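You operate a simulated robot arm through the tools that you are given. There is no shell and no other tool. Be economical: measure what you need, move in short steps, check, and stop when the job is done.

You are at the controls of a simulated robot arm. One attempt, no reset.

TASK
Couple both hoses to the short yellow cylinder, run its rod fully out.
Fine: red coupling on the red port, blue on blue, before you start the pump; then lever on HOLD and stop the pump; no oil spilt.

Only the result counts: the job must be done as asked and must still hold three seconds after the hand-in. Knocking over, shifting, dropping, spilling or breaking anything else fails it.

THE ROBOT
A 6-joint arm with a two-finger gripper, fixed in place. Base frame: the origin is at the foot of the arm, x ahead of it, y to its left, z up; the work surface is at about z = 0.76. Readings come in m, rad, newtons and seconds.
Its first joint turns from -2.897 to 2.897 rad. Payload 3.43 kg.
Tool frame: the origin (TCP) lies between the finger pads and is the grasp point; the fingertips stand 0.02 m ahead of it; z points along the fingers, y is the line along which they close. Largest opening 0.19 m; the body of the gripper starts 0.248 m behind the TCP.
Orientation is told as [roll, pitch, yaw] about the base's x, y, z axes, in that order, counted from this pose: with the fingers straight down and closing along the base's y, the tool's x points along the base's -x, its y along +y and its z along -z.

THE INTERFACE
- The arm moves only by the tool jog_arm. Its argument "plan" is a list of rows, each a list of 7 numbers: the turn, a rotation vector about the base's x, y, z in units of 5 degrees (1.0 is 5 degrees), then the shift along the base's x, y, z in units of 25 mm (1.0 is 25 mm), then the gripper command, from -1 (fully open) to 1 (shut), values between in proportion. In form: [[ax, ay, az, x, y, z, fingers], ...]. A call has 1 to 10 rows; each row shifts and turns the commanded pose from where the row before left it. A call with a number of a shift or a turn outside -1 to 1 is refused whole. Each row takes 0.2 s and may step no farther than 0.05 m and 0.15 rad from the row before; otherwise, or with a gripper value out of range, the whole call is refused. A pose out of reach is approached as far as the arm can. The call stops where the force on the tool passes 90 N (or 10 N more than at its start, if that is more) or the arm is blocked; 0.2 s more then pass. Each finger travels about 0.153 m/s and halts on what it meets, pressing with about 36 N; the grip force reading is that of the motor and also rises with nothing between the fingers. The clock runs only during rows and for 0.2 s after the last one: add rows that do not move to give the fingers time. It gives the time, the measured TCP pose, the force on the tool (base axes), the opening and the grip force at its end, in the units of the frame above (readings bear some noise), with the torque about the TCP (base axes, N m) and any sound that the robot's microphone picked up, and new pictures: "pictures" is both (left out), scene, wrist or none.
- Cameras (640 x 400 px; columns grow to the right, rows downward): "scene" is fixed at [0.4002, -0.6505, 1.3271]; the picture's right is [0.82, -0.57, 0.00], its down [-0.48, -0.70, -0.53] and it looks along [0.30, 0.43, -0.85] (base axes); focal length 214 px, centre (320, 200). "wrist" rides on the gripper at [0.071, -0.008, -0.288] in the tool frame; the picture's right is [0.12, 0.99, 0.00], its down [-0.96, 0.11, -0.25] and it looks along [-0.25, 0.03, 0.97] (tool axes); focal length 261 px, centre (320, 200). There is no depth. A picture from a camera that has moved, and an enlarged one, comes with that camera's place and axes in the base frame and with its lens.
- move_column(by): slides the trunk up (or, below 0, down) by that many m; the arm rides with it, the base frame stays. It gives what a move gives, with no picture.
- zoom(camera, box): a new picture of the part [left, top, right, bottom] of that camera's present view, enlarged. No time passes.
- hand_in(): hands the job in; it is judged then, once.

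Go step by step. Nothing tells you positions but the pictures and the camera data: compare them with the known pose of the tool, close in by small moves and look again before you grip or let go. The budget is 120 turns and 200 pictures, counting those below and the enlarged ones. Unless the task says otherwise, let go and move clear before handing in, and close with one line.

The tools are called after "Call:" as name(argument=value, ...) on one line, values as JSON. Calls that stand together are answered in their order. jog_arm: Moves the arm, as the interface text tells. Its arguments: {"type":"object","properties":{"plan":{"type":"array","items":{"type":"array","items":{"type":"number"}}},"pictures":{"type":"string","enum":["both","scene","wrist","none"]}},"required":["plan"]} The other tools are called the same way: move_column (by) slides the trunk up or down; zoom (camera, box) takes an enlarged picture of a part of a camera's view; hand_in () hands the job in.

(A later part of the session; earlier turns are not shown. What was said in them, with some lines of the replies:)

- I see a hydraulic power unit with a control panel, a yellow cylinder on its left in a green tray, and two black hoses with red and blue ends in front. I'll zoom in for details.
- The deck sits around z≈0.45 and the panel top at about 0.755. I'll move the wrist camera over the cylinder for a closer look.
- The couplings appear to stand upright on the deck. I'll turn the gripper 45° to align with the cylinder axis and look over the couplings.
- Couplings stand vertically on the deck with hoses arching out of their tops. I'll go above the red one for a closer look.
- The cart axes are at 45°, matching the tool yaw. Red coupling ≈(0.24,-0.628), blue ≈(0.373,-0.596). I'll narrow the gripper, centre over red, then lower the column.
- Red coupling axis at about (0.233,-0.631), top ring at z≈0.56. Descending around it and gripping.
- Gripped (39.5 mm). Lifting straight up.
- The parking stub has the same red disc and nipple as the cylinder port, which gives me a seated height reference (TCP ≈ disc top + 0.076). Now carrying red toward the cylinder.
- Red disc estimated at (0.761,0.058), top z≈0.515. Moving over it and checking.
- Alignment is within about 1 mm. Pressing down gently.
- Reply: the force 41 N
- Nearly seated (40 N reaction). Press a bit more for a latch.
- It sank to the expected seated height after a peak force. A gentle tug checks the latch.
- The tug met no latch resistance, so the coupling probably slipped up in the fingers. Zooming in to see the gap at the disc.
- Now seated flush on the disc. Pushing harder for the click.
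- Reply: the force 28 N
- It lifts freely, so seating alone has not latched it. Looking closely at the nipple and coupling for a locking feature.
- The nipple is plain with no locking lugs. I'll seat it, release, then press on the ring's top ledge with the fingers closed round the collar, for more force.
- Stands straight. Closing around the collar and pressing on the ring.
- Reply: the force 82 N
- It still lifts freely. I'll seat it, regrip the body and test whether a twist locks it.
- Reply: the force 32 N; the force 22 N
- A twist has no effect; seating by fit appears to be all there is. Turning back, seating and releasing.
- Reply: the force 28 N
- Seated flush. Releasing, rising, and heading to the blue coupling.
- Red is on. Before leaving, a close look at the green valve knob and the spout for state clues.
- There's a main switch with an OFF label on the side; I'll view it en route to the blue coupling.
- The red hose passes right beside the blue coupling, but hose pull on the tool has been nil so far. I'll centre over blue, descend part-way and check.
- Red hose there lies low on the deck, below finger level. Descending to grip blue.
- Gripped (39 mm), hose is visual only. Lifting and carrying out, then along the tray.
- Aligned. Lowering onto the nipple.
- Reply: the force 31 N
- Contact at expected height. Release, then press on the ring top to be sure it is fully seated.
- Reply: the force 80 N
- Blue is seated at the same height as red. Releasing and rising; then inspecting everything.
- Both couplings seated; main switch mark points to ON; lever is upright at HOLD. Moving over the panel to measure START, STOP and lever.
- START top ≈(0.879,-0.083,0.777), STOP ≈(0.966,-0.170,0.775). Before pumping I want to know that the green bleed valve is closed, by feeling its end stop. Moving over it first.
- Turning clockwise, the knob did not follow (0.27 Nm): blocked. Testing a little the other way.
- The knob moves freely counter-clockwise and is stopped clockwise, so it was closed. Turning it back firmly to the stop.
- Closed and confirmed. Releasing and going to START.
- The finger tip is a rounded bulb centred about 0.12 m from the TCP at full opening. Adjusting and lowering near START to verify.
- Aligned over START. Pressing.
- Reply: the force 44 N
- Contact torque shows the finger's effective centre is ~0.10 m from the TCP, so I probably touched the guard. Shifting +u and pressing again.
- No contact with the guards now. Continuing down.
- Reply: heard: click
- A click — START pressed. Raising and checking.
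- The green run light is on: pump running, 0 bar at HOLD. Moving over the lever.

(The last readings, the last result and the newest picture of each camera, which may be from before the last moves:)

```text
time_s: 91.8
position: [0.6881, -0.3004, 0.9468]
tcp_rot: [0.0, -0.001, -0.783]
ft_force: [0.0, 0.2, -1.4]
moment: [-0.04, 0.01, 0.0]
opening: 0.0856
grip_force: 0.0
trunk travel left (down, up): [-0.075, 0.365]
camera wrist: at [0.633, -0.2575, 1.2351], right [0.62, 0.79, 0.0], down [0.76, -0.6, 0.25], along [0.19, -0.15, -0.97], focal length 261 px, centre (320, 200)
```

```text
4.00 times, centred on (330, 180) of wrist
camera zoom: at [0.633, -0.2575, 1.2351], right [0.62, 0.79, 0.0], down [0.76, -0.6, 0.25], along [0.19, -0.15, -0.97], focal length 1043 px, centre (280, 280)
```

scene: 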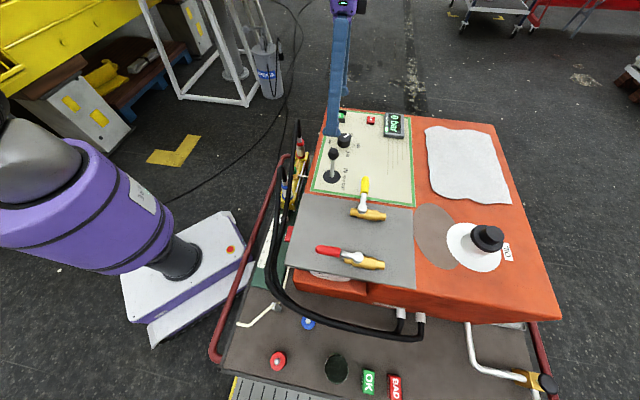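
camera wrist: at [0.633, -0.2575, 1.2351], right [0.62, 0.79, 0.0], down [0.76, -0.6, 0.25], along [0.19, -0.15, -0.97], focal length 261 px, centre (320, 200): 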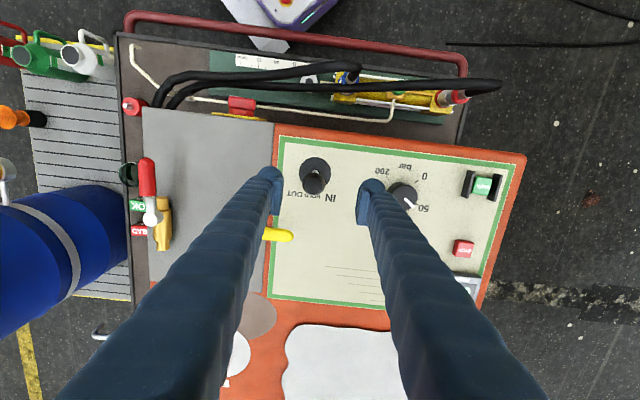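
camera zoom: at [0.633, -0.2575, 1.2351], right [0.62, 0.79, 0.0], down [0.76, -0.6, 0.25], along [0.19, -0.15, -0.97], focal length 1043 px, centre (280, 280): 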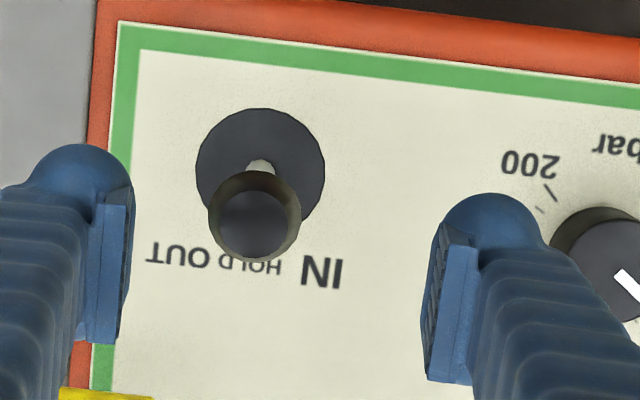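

Call:
jog_arm(plan=[[0, 0, 0, -0.2, -0.34, -0.8, 0.1], [0, 0, 0, 0, 0, -1, 0.1], [0, 0, 0, 0, 0, -1, 0.1], [0, 0, 0, 0, 0, -0.6, 0.1], [0, 0, 0, 0, 0, 0, 0.1]], pictures="none")

Call:
zoom(camera="wrist", box=[260, 130, 400, 230])

```text
time_s: 93.0
position: [0.6835, -0.3091, 0.8614]
tcp_rot: [0.0, 0.0, -0.783]
ft_force: [1.1, -0.9, -0.2]
moment: [-0.01, 0.01, 0.02]
opening: 0.0856
grip_force: 0.1
trunk travel left (down, up): [-0.075, 0.365]
```

```text
4.00 times, centred on (330, 180) of wrist
camera zoom: at [0.6278, -0.2658, 1.1494], right [0.62, 0.79, 0.0], down [0.76, -0.6, 0.25], along [0.19, -0.15, -0.97], focal length 1043 px, centre (280, 280)
```

zoom: 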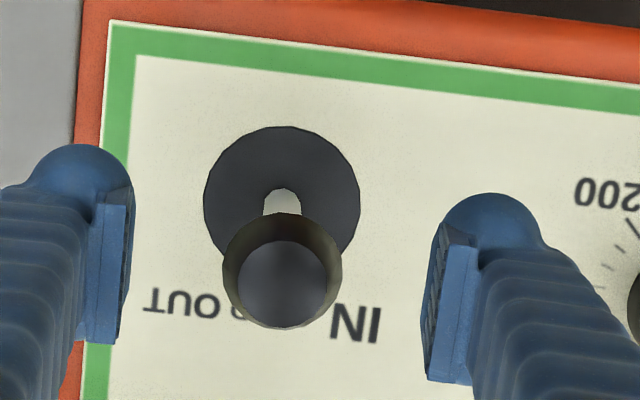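

Centred on the lever. Closing loosely and pushing toward OUT (−u).

Call:
jog_arm(plan=[[0, 0, 0, 0, 0, 0, 0.6], [0, 0, 0, 0, 0, 0, 0.6], [0, 0, 0, -0.25, -0.25, 0, 0.6], [0, 0, 0, -0.25, -0.25, 0, 0.6], [0, 0, 0, -0.25, -0.25, 0, 0.6]], pictures="scene")

Call:
zoom(camera="scene", box=[230, 100, 420, 330])

Call:
zoom(camera="wrist", box=[170, 40, 480, 230])

```text
time_s: 94.2
position: [0.6642, -0.3276, 0.8621]
tcp_rot: [-0.002, 0.0, -0.783]
ft_force: [-0.4, 0.5, -0.6]
moment: [-0.03, -0.01, 0.03]
opening: 0.038
grip_force: 0.1
trunk travel left (down, up): [-0.075, 0.365]
```

scene: 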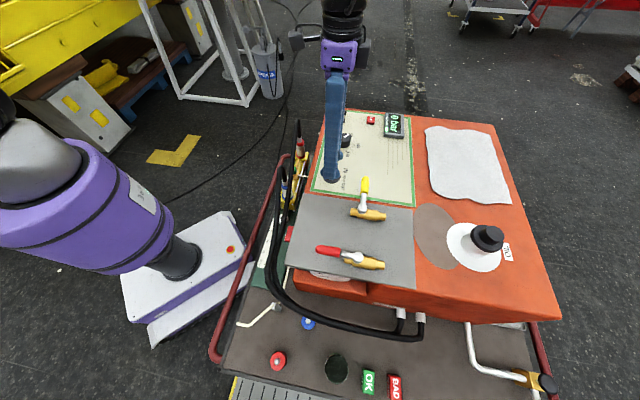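

```text
1.74 times, centred on (325, 215) of scene
camera zoom: at [0.4002, -0.6505, 1.3271], right [0.82, -0.57, 0.0], down [-0.48, -0.7, -0.53], along [0.3, 0.43, -0.85], focal length 373 px, centre (311, 174)
```

zoom: 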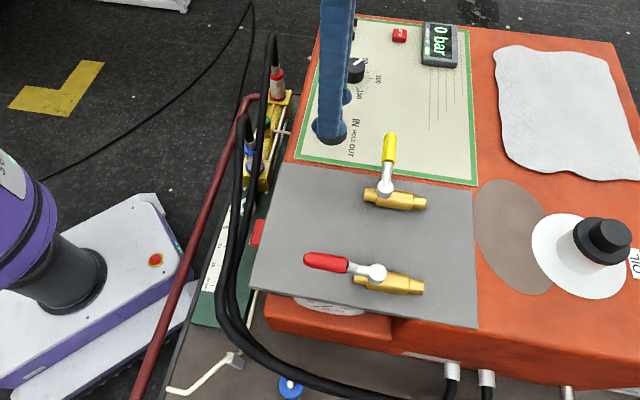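

```text
2.06 times, centred on (325, 135) of wrist
camera zoom: at [0.6087, -0.2845, 1.15], right [0.62, 0.79, 0.0], down [0.76, -0.6, 0.25], along [0.19, -0.15, -0.97], focal length 538 px, centre (310, 334)
```

zoom: 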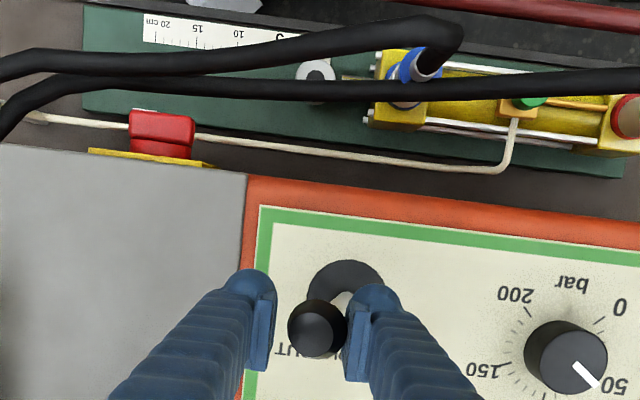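

Call:
jog_arm(plan=[[0, 0, 0, -0.25, -0.25, 0, 0.6], [0, 0, 0, -0.25, -0.25, 0, 0.6]], pictures="none")

Call:
zoom(camera="wrist", box=[170, 40, 480, 230])

Call:
zoom(camera="scene", box=[370, 100, 430, 150])

```text
time_s: 94.8
position: [0.6517, -0.3399, 0.862]
tcp_rot: [0.0, 0.0, -0.786]
ft_force: [0.3, -0.2, 0.2]
moment: [0.01, 0.04, -0.02]
opening: 0.0377
grip_force: 0.1
trunk travel left (down, up): [-0.075, 0.365]
```

```text
2.06 times, centred on (325, 135) of wrist
camera zoom: at [0.5964, -0.2964, 1.1501], right [0.62, 0.79, 0.0], down [0.76, -0.6, 0.25], along [0.19, -0.15, -0.97], focal length 538 px, centre (310, 334)
```

zoom: 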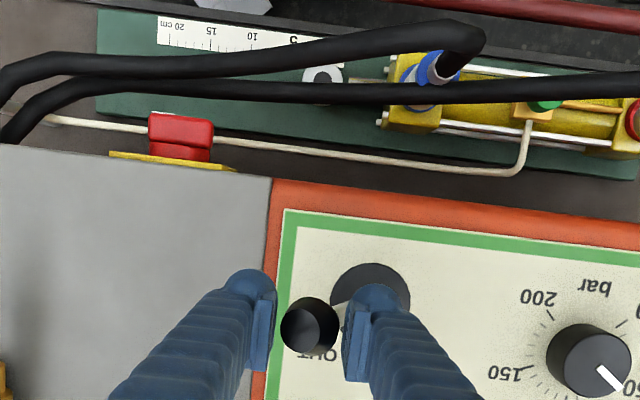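

```text
8.00 times, centred on (400, 125) of scene
camera zoom: at [0.4002, -0.6505, 1.3271], right [0.82, -0.57, 0.0], down [-0.48, -0.7, -0.53], along [0.3, 0.43, -0.85], focal length 1716 px, centre (-320, 800)
```

zoom: 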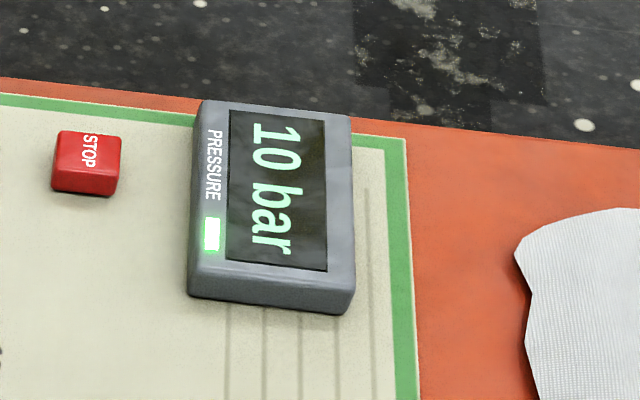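

Pressure reads 10 bar; the lever is in OUT. Letting time run and watching rod and spout.

Call:
jog_arm(plan=[[0, 0, 0, 0, 0, 0, 0.6], [0, 0, 0, 0, 0, 0, 0.6], [0, 0, 0, 0, 0, 0, 0.6], [0, 0, 0, 0, 0, 0, 0.6]], pictures="scene")

Call:
zoom(camera="wrist", box=[170, 40, 480, 230])

Call:
zoom(camera="scene", box=[220, 150, 320, 340])

```text
time_s: 95.8
position: [0.6524, -0.3385, 0.8616]
tcp_rot: [-0.001, 0.0, -0.783]
ft_force: [0.7, 0.9, 0.4]
moment: [0.02, 0.02, 0.0]
opening: 0.0379
grip_force: 0.0
trunk travel left (down, up): [-0.075, 0.365]
```

scene: 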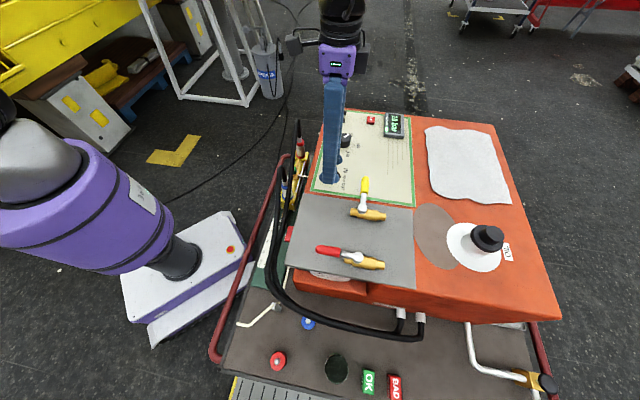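

```text
2.06 times, centred on (325, 135) of wrist
camera zoom: at [0.5966, -0.2963, 1.1501], right [0.62, 0.79, 0.0], down [0.76, -0.6, 0.25], along [0.19, -0.15, -0.97], focal length 538 px, centre (310, 334)
```

zoom: 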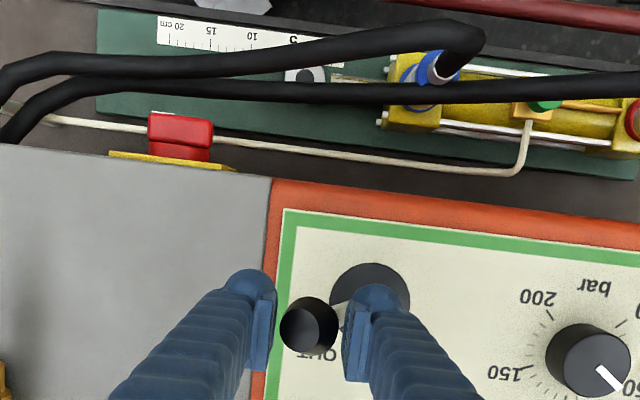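

```text
2.11 times, centred on (270, 245) of scene
camera zoom: at [0.4002, -0.6505, 1.3271], right [0.82, -0.57, 0.0], down [-0.48, -0.7, -0.53], along [0.3, 0.43, -0.85], focal length 452 px, centre (425, 105)
```

zoom: 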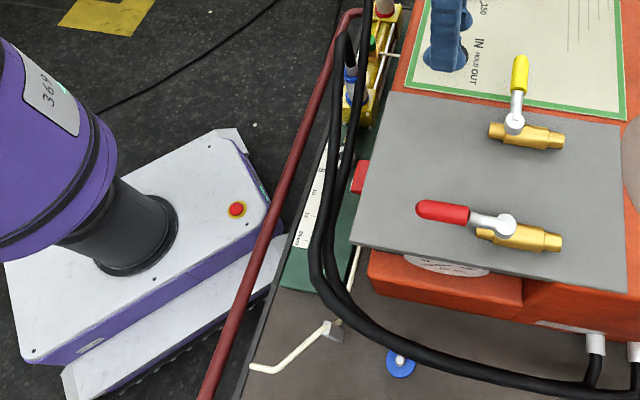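

Rod is extending ~2 cm/s, no leaks. Continuing.

Call:
jog_arm(plan=[[0, 0, 0, 0, 0, 0, 0.6], [0, 0, 0, 0, 0, 0, 0.6], [0, 0, 0, 0, 0, 0, 0.6], [0, 0, 0, 0, 0, 0, 0.6], [0, 0, 0, 0, 0, 0, 0.6], [0, 0, 0, 0, 0, 0, 0.6], [0, 0, 0, 0, 0, 0, 0.6], [0, 0, 0, 0, 0, 0, 0.6], [0, 0, 0, 0, 0, 0, 0.6]], pictures="none")

Call:
zoom(camera="wrist", box=[170, 40, 480, 230])

Call:
zoom(camera="scene", box=[370, 100, 430, 150])

```text
time_s: 97.8
position: [0.6514, -0.3392, 0.8624]
tcp_rot: [-0.001, 0.0, -0.782]
ft_force: [1.0, 0.7, -0.1]
moment: [0.01, -0.02, 0.02]
opening: 0.0377
grip_force: 0.0
trunk travel left (down, up): [-0.075, 0.365]
```

```text
2.06 times, centred on (325, 135) of wrist
camera zoom: at [0.5966, -0.2963, 1.1501], right [0.62, 0.79, 0.0], down [0.76, -0.6, 0.25], along [0.19, -0.15, -0.97], focal length 538 px, centre (310, 334)
```

zoom: 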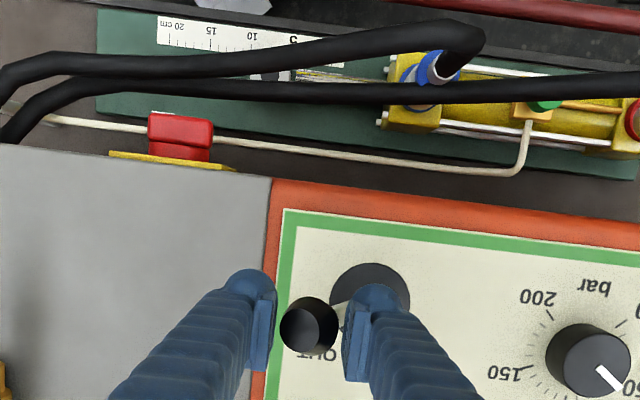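

```text
8.00 times, centred on (400, 125) of scene
camera zoom: at [0.4002, -0.6505, 1.3271], right [0.82, -0.57, 0.0], down [-0.48, -0.7, -0.53], along [0.3, 0.43, -0.85], focal length 1716 px, centre (-320, 800)
```

zoom: 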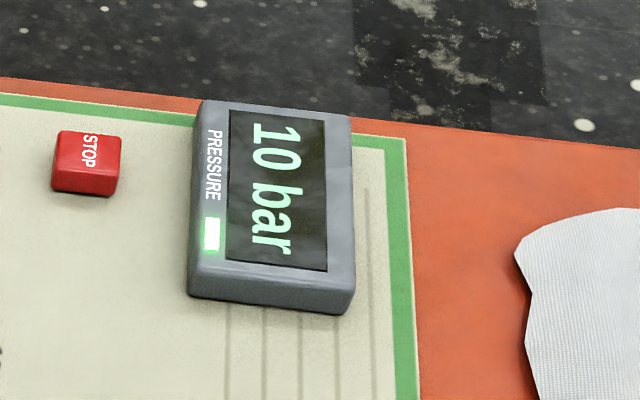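

Call:
jog_arm(plan=[[0, 0, 0, 0, 0, 0, 0.6], [0, 0, 0, 0, 0, 0, 0.6], [0, 0, 0, 0, 0, 0, 0.6], [0, 0, 0, 0, 0, 0, 0.6], [0, 0, 0, 0, 0, 0, 0.6], [0, 0, 0, 0, 0, 0, 0.6], [0, 0, 0, 0, 0, 0, 0.6], [0, 0, 0, 0, 0, 0, 0.6], [0, 0, 0, 0, 0, 0, 0.6]], pictures="none")

Call:
zoom(camera="scene", box=[370, 100, 430, 150])

Call:
zoom(camera="wrist", box=[170, 40, 480, 230])

```text
time_s: 99.8
position: [0.6517, -0.3396, 0.8625]
tcp_rot: [0.001, 0.0, -0.782]
ft_force: [0.3, -0.5, -0.2]
moment: [0.0, 0.02, -0.04]
opening: 0.0379
grip_force: 0.1
trunk travel left (down, up): [-0.075, 0.365]
```

```text
8.00 times, centred on (400, 125) of scene
camera zoom: at [0.4002, -0.6505, 1.3271], right [0.82, -0.57, 0.0], down [-0.48, -0.7, -0.53], along [0.3, 0.43, -0.85], focal length 1716 px, centre (-320, 800)
```

zoom: 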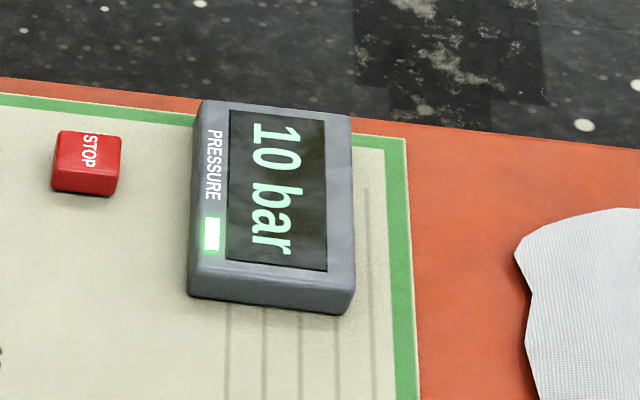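

```text
2.06 times, centred on (325, 135) of wrist
camera zoom: at [0.5966, -0.2963, 1.1501], right [0.62, 0.79, 0.0], down [0.76, -0.6, 0.25], along [0.19, -0.15, -0.97], focal length 538 px, centre (310, 334)
```

zoom: 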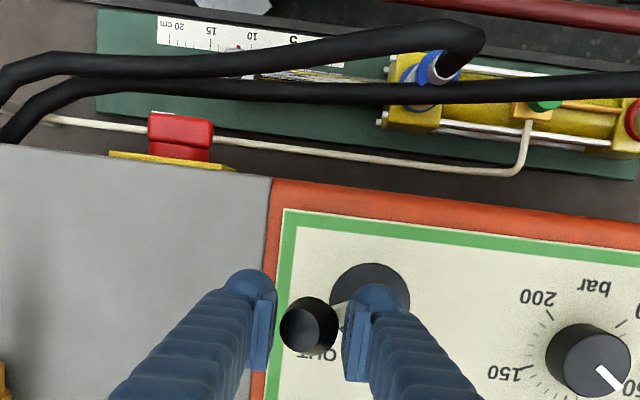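

Call:
jog_arm(plan=[[0, 0, 0, 0, 0, 0, 0.6], [0, 0, 0, 0, 0, 0, 0.6], [0, 0, 0, 0, 0, 0, 0.6], [0, 0, 0, 0, 0, 0, 0.6], [0, 0, 0, 0, 0, 0, 0.6], [0, 0, 0, 0, 0, 0, 0.6], [0, 0, 0, 0, 0, 0, 0.6], [0, 0, 0, 0, 0, 0, 0.6], [0, 0, 0, 0, 0, 0, 0.6], [0, 0, 0, 0, 0, 0, 0.6]], pictures="none")

Call:
zoom(camera="scene", box=[370, 100, 430, 150])

Call:
zoom(camera="wrist", box=[170, 40, 480, 230])

```text
time_s: 102.0
position: [0.6516, -0.3382, 0.8623]
tcp_rot: [0.003, 0.001, -0.785]
ft_force: [0.1, 0.1, -0.6]
moment: [0.02, -0.01, -0.02]
opening: 0.038
grip_force: 0.1
trunk travel left (down, up): [-0.075, 0.365]
```

```text
8.00 times, centred on (400, 125) of scene
camera zoom: at [0.4002, -0.6505, 1.3271], right [0.82, -0.57, 0.0], down [-0.48, -0.7, -0.53], along [0.3, 0.43, -0.85], focal length 1716 px, centre (-320, 800)
```

zoom: 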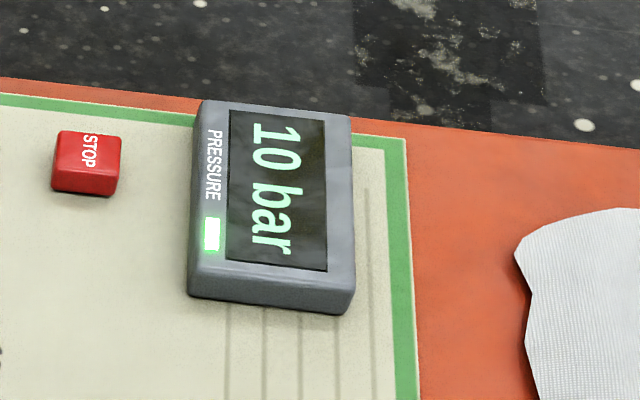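

```text
2.06 times, centred on (325, 135) of wrist
camera zoom: at [0.5966, -0.2963, 1.1501], right [0.62, 0.79, 0.0], down [0.76, -0.6, 0.25], along [0.19, -0.15, -0.97], focal length 538 px, centre (310, 334)
```

zoom: 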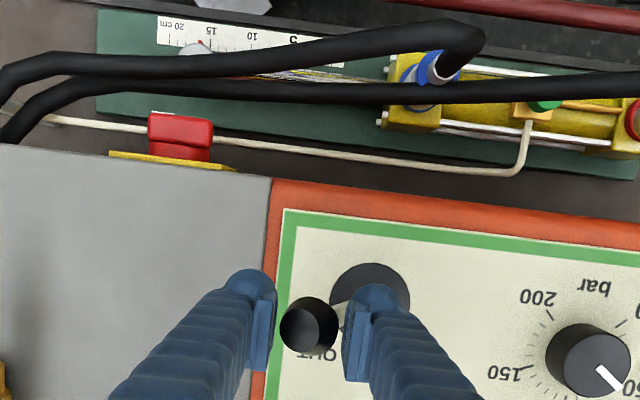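

Marker at ~16.5 cm, pressure still 10 bar; continuing to the end.

Call:
jog_arm(plan=[[0, 0, 0, 0, 0, 0, 0.6], [0, 0, 0, 0, 0, 0, 0.6], [0, 0, 0, 0, 0, 0, 0.6], [0, 0, 0, 0, 0, 0, 0.6], [0, 0, 0, 0, 0, 0, 0.6], [0, 0, 0, 0, 0, 0, 0.6], [0, 0, 0, 0, 0, 0, 0.6], [0, 0, 0, 0, 0, 0, 0.6], [0, 0, 0, 0, 0, 0, 0.6], [0, 0, 0, 0, 0, 0, 0.6]], pictures="none")

Call:
zoom(camera="scene", box=[370, 100, 430, 150])

Call:
zoom(camera="wrist", box=[170, 40, 480, 230])

```text
time_s: 104.2
position: [0.6511, -0.3397, 0.8629]
tcp_rot: [0.0, -0.001, -0.783]
ft_force: [0.1, -1.0, -0.3]
moment: [0.0, 0.01, 0.01]
opening: 0.038
grip_force: 0.0
trunk travel left (down, up): [-0.075, 0.365]
```

```text
8.00 times, centred on (400, 125) of scene
camera zoom: at [0.4002, -0.6505, 1.3271], right [0.82, -0.57, 0.0], down [-0.48, -0.7, -0.53], along [0.3, 0.43, -0.85], focal length 1716 px, centre (-320, 800)
```

zoom: 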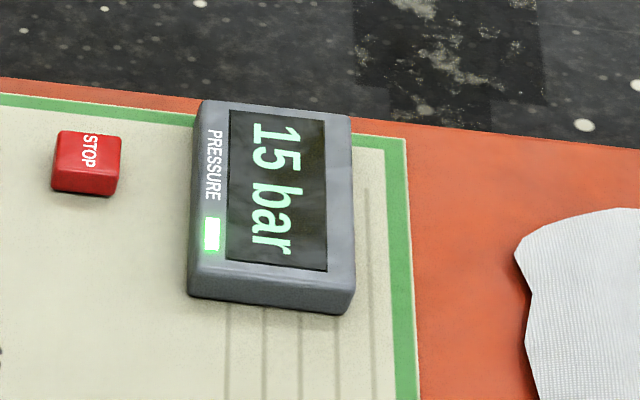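

```text
2.06 times, centred on (325, 135) of wrist
camera zoom: at [0.5966, -0.2963, 1.1501], right [0.62, 0.79, 0.0], down [0.76, -0.6, 0.25], along [0.19, -0.15, -0.97], focal length 538 px, centre (310, 334)
```

zoom: 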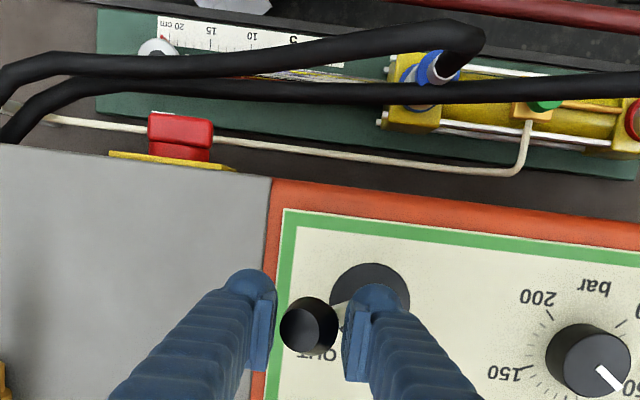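

Call:
jog_arm(plan=[[0, 0, 0, 0, 0, 0, 0.6], [0, 0, 0, 0, 0, 0, 0.6]], pictures="none")

Call:
zoom(camera="scene", box=[370, 100, 430, 150])

Call:
zoom(camera="wrist", box=[230, 40, 310, 90])

```text
time_s: 104.8
position: [0.6526, -0.3387, 0.8631]
tcp_rot: [0.0, -0.001, -0.786]
ft_force: [0.1, 0.7, 0.0]
moment: [0.04, -0.02, 0.0]
opening: 0.0379
grip_force: 0.1
trunk travel left (down, up): [-0.075, 0.365]
```

```text
8.00 times, centred on (400, 125) of scene
camera zoom: at [0.4002, -0.6505, 1.3271], right [0.82, -0.57, 0.0], down [-0.48, -0.7, -0.53], along [0.3, 0.43, -0.85], focal length 1716 px, centre (-320, 800)
```

zoom: 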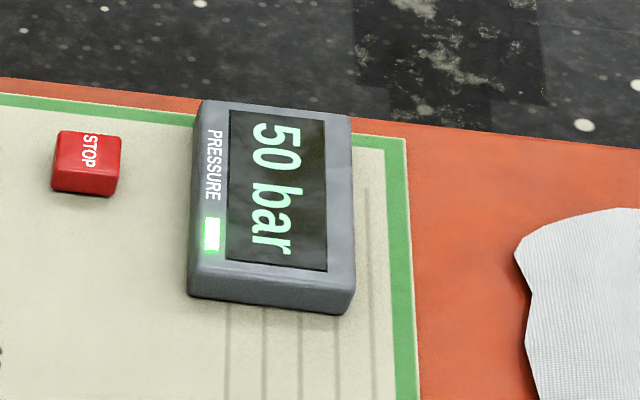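

```text
8.00 times, centred on (270, 65) of wrist
camera zoom: at [0.5966, -0.2963, 1.1501], right [0.62, 0.79, 0.0], down [0.76, -0.6, 0.25], along [0.19, -0.15, -0.97], focal length 2085 px, centre (720, 1280)
```

zoom: 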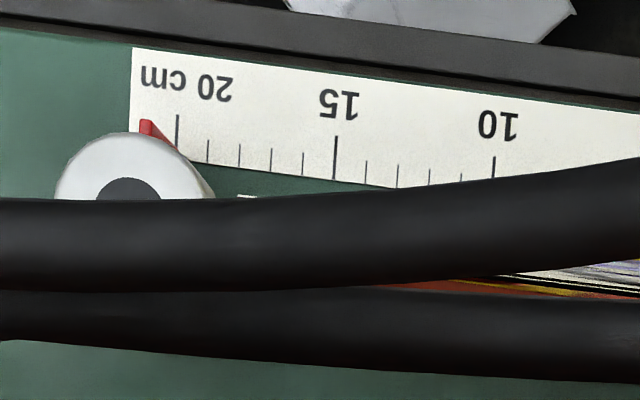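

50 bar relief and marker at the 20 cm end: fully out. Returning the lever to HOLD and centring it.

Call:
jog_arm(plan=[[0, 0, 0, 0.25, 0.25, 0, 0.6], [0, 0, 0, 0.25, 0.25, 0, 0.6], [0, 0, 0, 0.25, 0.25, 0, 0.6], [0, 0, 0, 0.25, 0.25, 0, 0.6], [0, 0, 0, 0.25, 0.25, 0, 0.6], [0, 0, 0, 0, 0, 0, 1], [0, 0, 0, 0, 0, 0, 1]], pictures="none")

Call:
zoom(camera="wrist", box=[260, 130, 400, 230])

Call:
zoom(camera="scene", box=[370, 100, 430, 150])

```text
time_s: 106.4
position: [0.6833, -0.3081, 0.8628]
tcp_rot: [0.0, 0.0, -0.788]
ft_force: [0.3, -1.6, -0.5]
moment: [-0.1, -0.01, 0.0]
opening: 0.0295
grip_force: 45.3
trunk travel left (down, up): [-0.075, 0.365]
```

```text
4.00 times, centred on (330, 180) of wrist
camera zoom: at [0.6283, -0.2652, 1.15], right [0.62, 0.79, 0.0], down [0.76, -0.6, 0.25], along [0.19, -0.15, -0.97], focal length 1043 px, centre (280, 280)
```

zoom: 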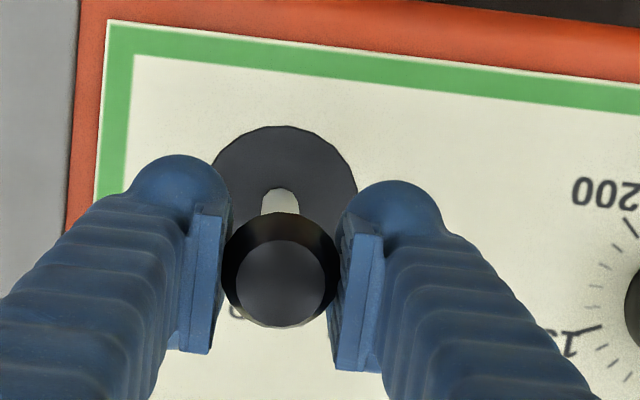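

```text
8.00 times, centred on (400, 125) of scene
camera zoom: at [0.4002, -0.6505, 1.3271], right [0.82, -0.57, 0.0], down [-0.48, -0.7, -0.53], along [0.3, 0.43, -0.85], focal length 1716 px, centre (-320, 800)
```

zoom: 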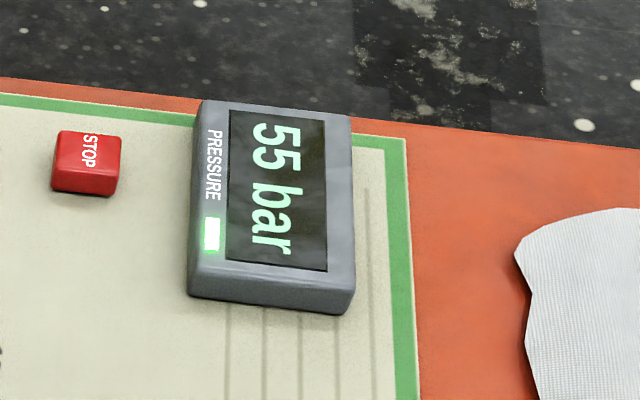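

Lever upright. Releasing and rising; checking the display again.

Call:
jog_arm(plan=[[0, 0, 0, 0, 0, 0, 0.1], [0, 0, 0, 0, 0, 0, 0.1], [0, 0, 0, 0, 0, 1, 0.1], [0, 0, 0, 0, 0, 1, 0.1], [0, 0, 0, 0, 0, 1, 0.1], [0, 0, 0, 0, 0, 1, 0.1]], pictures="wrist")

Call:
zoom(camera="wrist", box=[260, 130, 400, 230])

Call:
zoom(camera="scene", box=[320, 90, 430, 190])

```text
time_s: 107.8
position: [0.6835, -0.3071, 0.9631]
tcp_rot: [-0.002, 0.001, -0.784]
ft_force: [0.3, 0.3, 0.1]
moment: [0.06, 0.02, -0.01]
opening: 0.0854
grip_force: 0.1
trunk travel left (down, up): [-0.075, 0.365]
camera wrist: at [0.6283, -0.2648, 1.25], right [0.62, 0.79, 0.0], down [0.76, -0.6, 0.25], along [0.19, -0.15, -0.97], focal length 261 px, centre (320, 200)
```

wrist: 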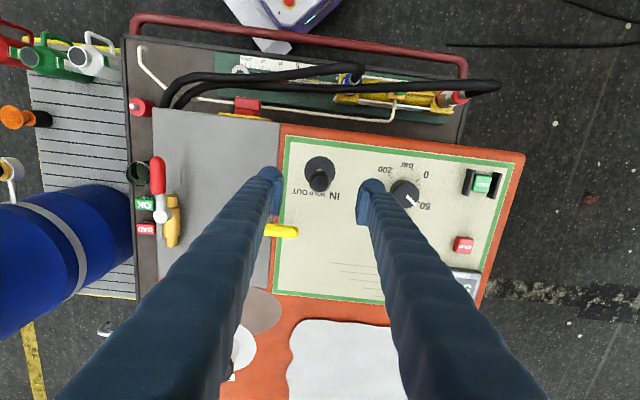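

```text
4.00 times, centred on (330, 180) of wrist
camera zoom: at [0.6283, -0.2648, 1.25], right [0.62, 0.79, 0.0], down [0.76, -0.6, 0.25], along [0.19, -0.15, -0.97], focal length 1043 px, centre (280, 280)
```

zoom: 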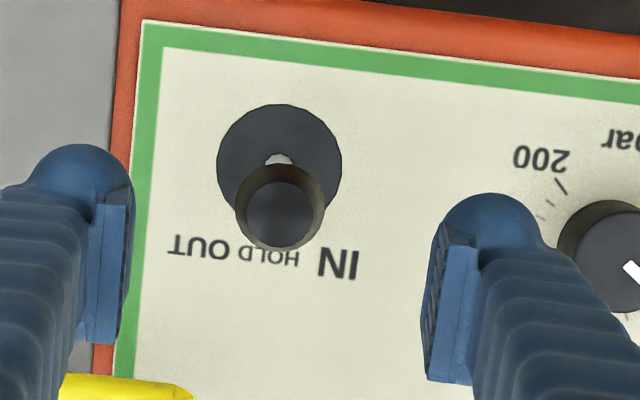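

```text
4.00 times, centred on (375, 140) of scene
camera zoom: at [0.4002, -0.6505, 1.3271], right [0.82, -0.57, 0.0], down [-0.48, -0.7, -0.53], along [0.3, 0.43, -0.85], focal length 858 px, centre (100, 440)
```

zoom: 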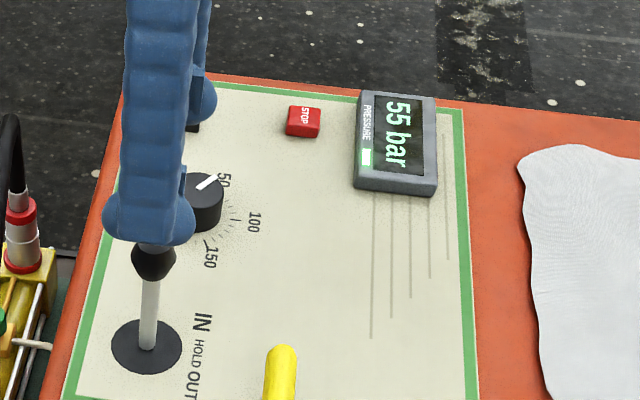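

Lever is vertical at HOLD and rod pressure is held. Going to STOP.

Call:
jog_arm(plan=[[0, 0, 0, 0.915, 0.271, 0, -1], [0, 0, 0, 0.915, 0.271, 0, -1], [0, 0, 0, 0.915, 0.271, 0, -1], [0, 0, 0, 0.915, 0.271, 0, -1], [0, 0, 0, 0.915, 0.271, 0, -1], [0, 0, 0, 0.915, 0.271, 0, -1], [0, 0, 0, 0.915, 0.271, 0, -1], [0, 0, 0, 0.915, 0.271, -1, -1], [0, 0, 0, 0.915, 0.271, -1, -1], [0, 0, 0, 0, 0, -1, -1]], pictures="none")

Call:
jog_arm(plan=[[0, 0, 0, 0, 0, -1, -1], [0, 0, 0, 0, 0, -1, -1], [0, 0, 0, 0, 0, 0, -1]], pictures="both")

Call:
zoom(camera="scene", box=[320, 80, 430, 160])

Call:
zoom(camera="wrist", box=[370, 150, 450, 230])

```text
time_s: 110.0
position: [0.8901, -0.2456, 0.8854]
tcp_rot: [-0.002, 0.003, -0.786]
ft_force: [-0.5, 0.6, 0.6]
moment: [-0.05, 0.05, -0.01]
opening: 0.1897
grip_force: 0.1
trunk travel left (down, up): [-0.075, 0.365]
```

```text
time_s: 110.8
position: [0.89, -0.2475, 0.8364]
tcp_rot: [0.0, 0.0, -0.786]
ft_force: [0.0, 0.0, -0.3]
moment: [0.0, 0.0, 0.05]
opening: 0.1901
grip_force: 0.1
trunk travel left (down, up): [-0.075, 0.365]
camera wrist: at [0.8342, -0.2041, 1.1243], right [0.62, 0.79, 0.0], down [0.76, -0.6, 0.25], along [0.19, -0.15, -0.97], focal length 261 px, centre (320, 200)
```

scene: 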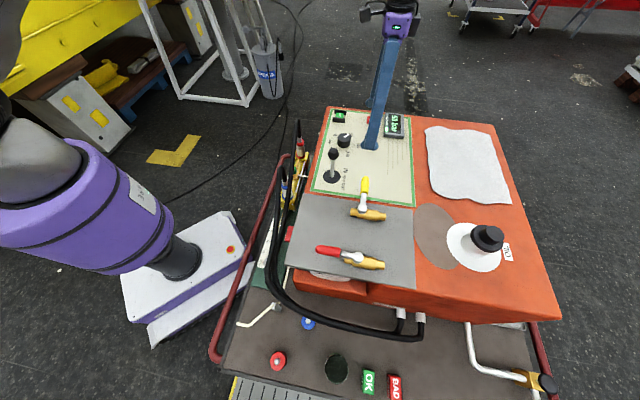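
wrist: 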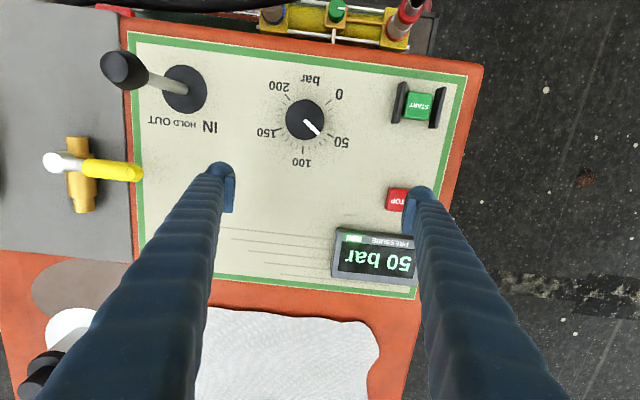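

```text
5.00 times, centred on (375, 120) of scene
camera zoom: at [0.4002, -0.6505, 1.3271], right [0.82, -0.57, 0.0], down [-0.48, -0.7, -0.53], along [0.3, 0.43, -0.85], focal length 1072 px, centre (45, 600)
```

zoom: 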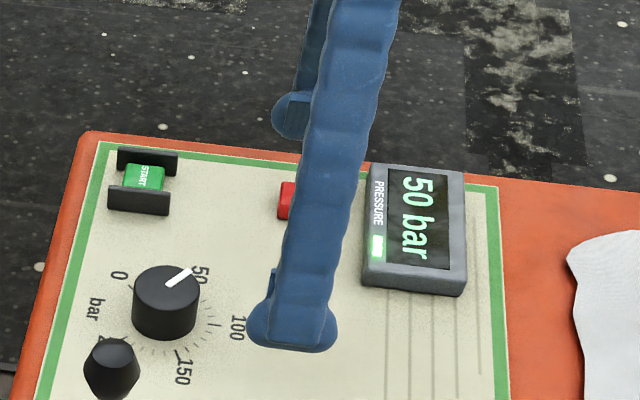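

```text
5.00 times, centred on (410, 190) of wrist
camera zoom: at [0.8342, -0.2041, 1.1243], right [0.62, 0.79, 0.0], down [0.76, -0.6, 0.25], along [0.19, -0.15, -0.97], focal length 1303 px, centre (-130, 250)
```

zoom: 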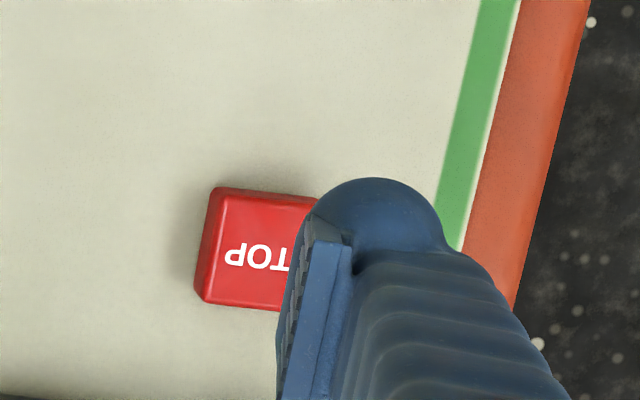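

Call:
jog_arm(plan=[[0, 0, 0, 0.03, 0.03, -0.9, -1], [0, 0, 0, 0, 0, -0.6, -1], [0, 0, 0, 0, 0, -0.2, -1], [0, 0, 0, 0, 0, -0.15, -1], [0, 0, 0, 0, 0, -0.15, -1]], pictures="none")

```text
time_s: 112.0
position: [0.8906, -0.2454, 0.787]
tcp_rot: [-0.002, 0.003, -0.783]
ft_force: [0.7, -0.1, -0.1]
moment: [-0.01, -0.01, 0.04]
opening: 0.19
grip_force: 0.1
trunk travel left (down, up): [-0.075, 0.365]
```

Call:
jog_arm(plan=[[0, 0, 0, 0, 0, -0.15, -1], [0, 0, 0, 0, 0, -0.15, -1], [0, 0, 0, 0, 0, -0.1, -1]], pictures="none")

Call:
zoom(camera="scene", box=[320, 80, 430, 160])

```text
time_s: 112.8
position: [0.8906, -0.2466, 0.7777]
tcp_rot: [0.001, -0.001, -0.785]
ft_force: [-2.7, 0.8, 10.8]
moment: [0.8, -0.79, 0.29]
opening: 0.1902
grip_force: 0.0
trunk travel left (down, up): [-0.075, 0.365]
heard: click
```

```text
5.00 times, centred on (375, 120) of scene
camera zoom: at [0.4002, -0.6505, 1.3271], right [0.82, -0.57, 0.0], down [-0.48, -0.7, -0.53], along [0.3, 0.43, -0.85], focal length 1072 px, centre (45, 600)
```

zoom: 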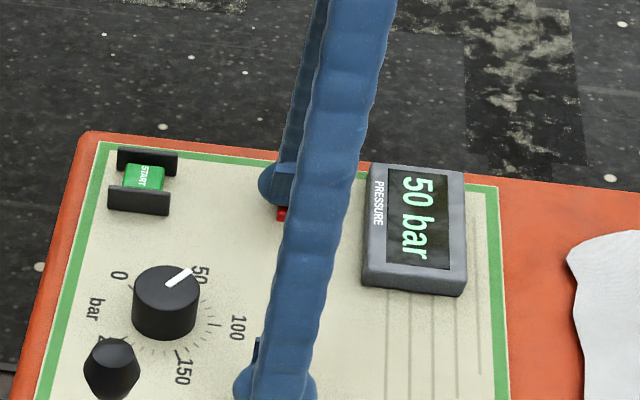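

Click heard and the run light is off: pump stopped. Rising clear and doing a last check.

Call:
jog_arm(plan=[[0, 0, 0, 0, 0, 0.8, -1], [0, 0, 0, 0, 0, 1, -1], [0, 0, 0, 0, 0, 1, -1], [0, 0, 0, 0, 0, 1, -1], [0, 0, 0, 0, 0, 1, -1], [0, 0, 0, 0, 0, 1, -1], [0, 0, 0, -0.5, 0.5, 1, -1], [0, 0, 0, -1, 0.5, 0.5, -1], [0, 0, 0, -1, 0.5, 0.5, -1]], pictures="both")

Call:
zoom(camera="scene", box=[210, 120, 430, 400])

Call:
zoom(camera="scene", box=[265, 110, 425, 210])

Call:
zoom(camera="wrist", box=[0, 20, 400, 240])

```text
time_s: 114.8
position: [0.8272, -0.2079, 0.9728]
tcp_rot: [0.0, 0.0, -0.785]
ft_force: [1.4, -1.1, 0.5]
moment: [0.02, 0.01, 0.01]
opening: 0.19
grip_force: 0.0
trunk travel left (down, up): [-0.075, 0.365]
camera wrist: at [0.7715, -0.1658, 1.2606], right [0.62, 0.79, 0.0], down [0.76, -0.6, 0.25], along [0.19, -0.15, -0.97], focal length 261 px, centre (320, 200)
```

scene: 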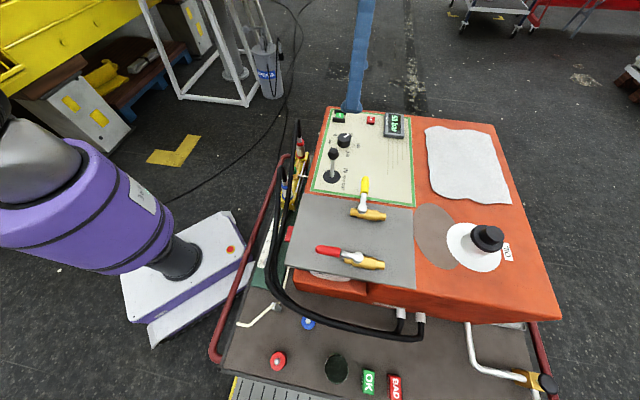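
wrist: 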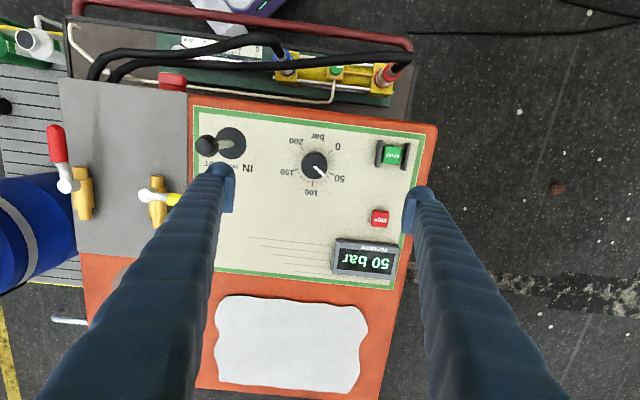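

```text
1.43 times, centred on (320, 260) of scene
camera zoom: at [0.4002, -0.6505, 1.3271], right [0.82, -0.57, 0.0], down [-0.48, -0.7, -0.53], along [0.3, 0.43, -0.85], focal length 306 px, centre (320, 114)
```

zoom: 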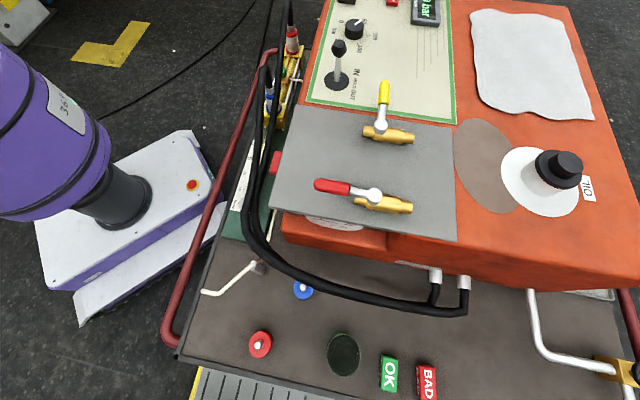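

```text
4.00 times, centred on (345, 160) of scene
camera zoom: at [0.4002, -0.6505, 1.3271], right [0.82, -0.57, 0.0], down [-0.48, -0.7, -0.53], along [0.3, 0.43, -0.85], focal length 858 px, centre (220, 360)
```

zoom: 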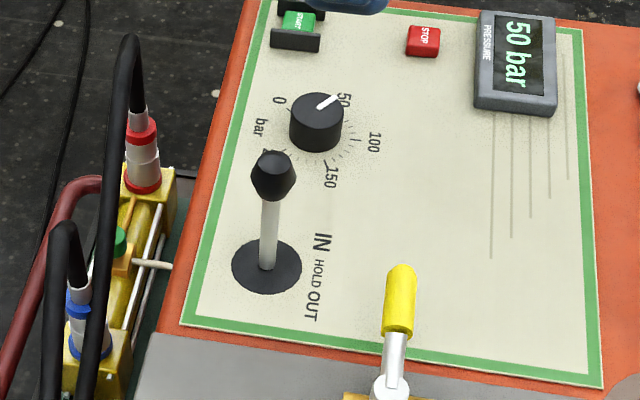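

```text
1.60 times, centred on (200, 130) of wrist
camera zoom: at [0.7715, -0.1658, 1.2606], right [0.62, 0.79, 0.0], down [0.76, -0.6, 0.25], along [0.19, -0.15, -0.97], focal length 417 px, centre (512, 312)
```

zoom: 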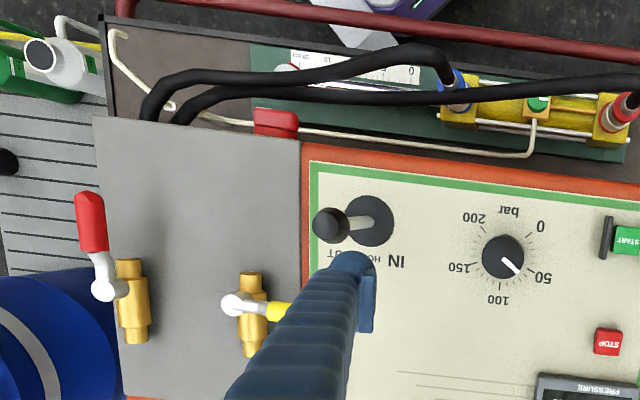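

The rod is out, both couplings are seated on their own colours, the lever is at HOLD, the pump is off, no oil is visible and the arm is clear. Handing in.

Call:
hand_in()

```text
The job is handed in.
```

The job is handed in: both hoses were coupled red to red and blue to blue before the pump started, and the rod ran out to the 20 cm mark. The lever was then set to HOLD and the pump stopped, and I saw no oil spilt.
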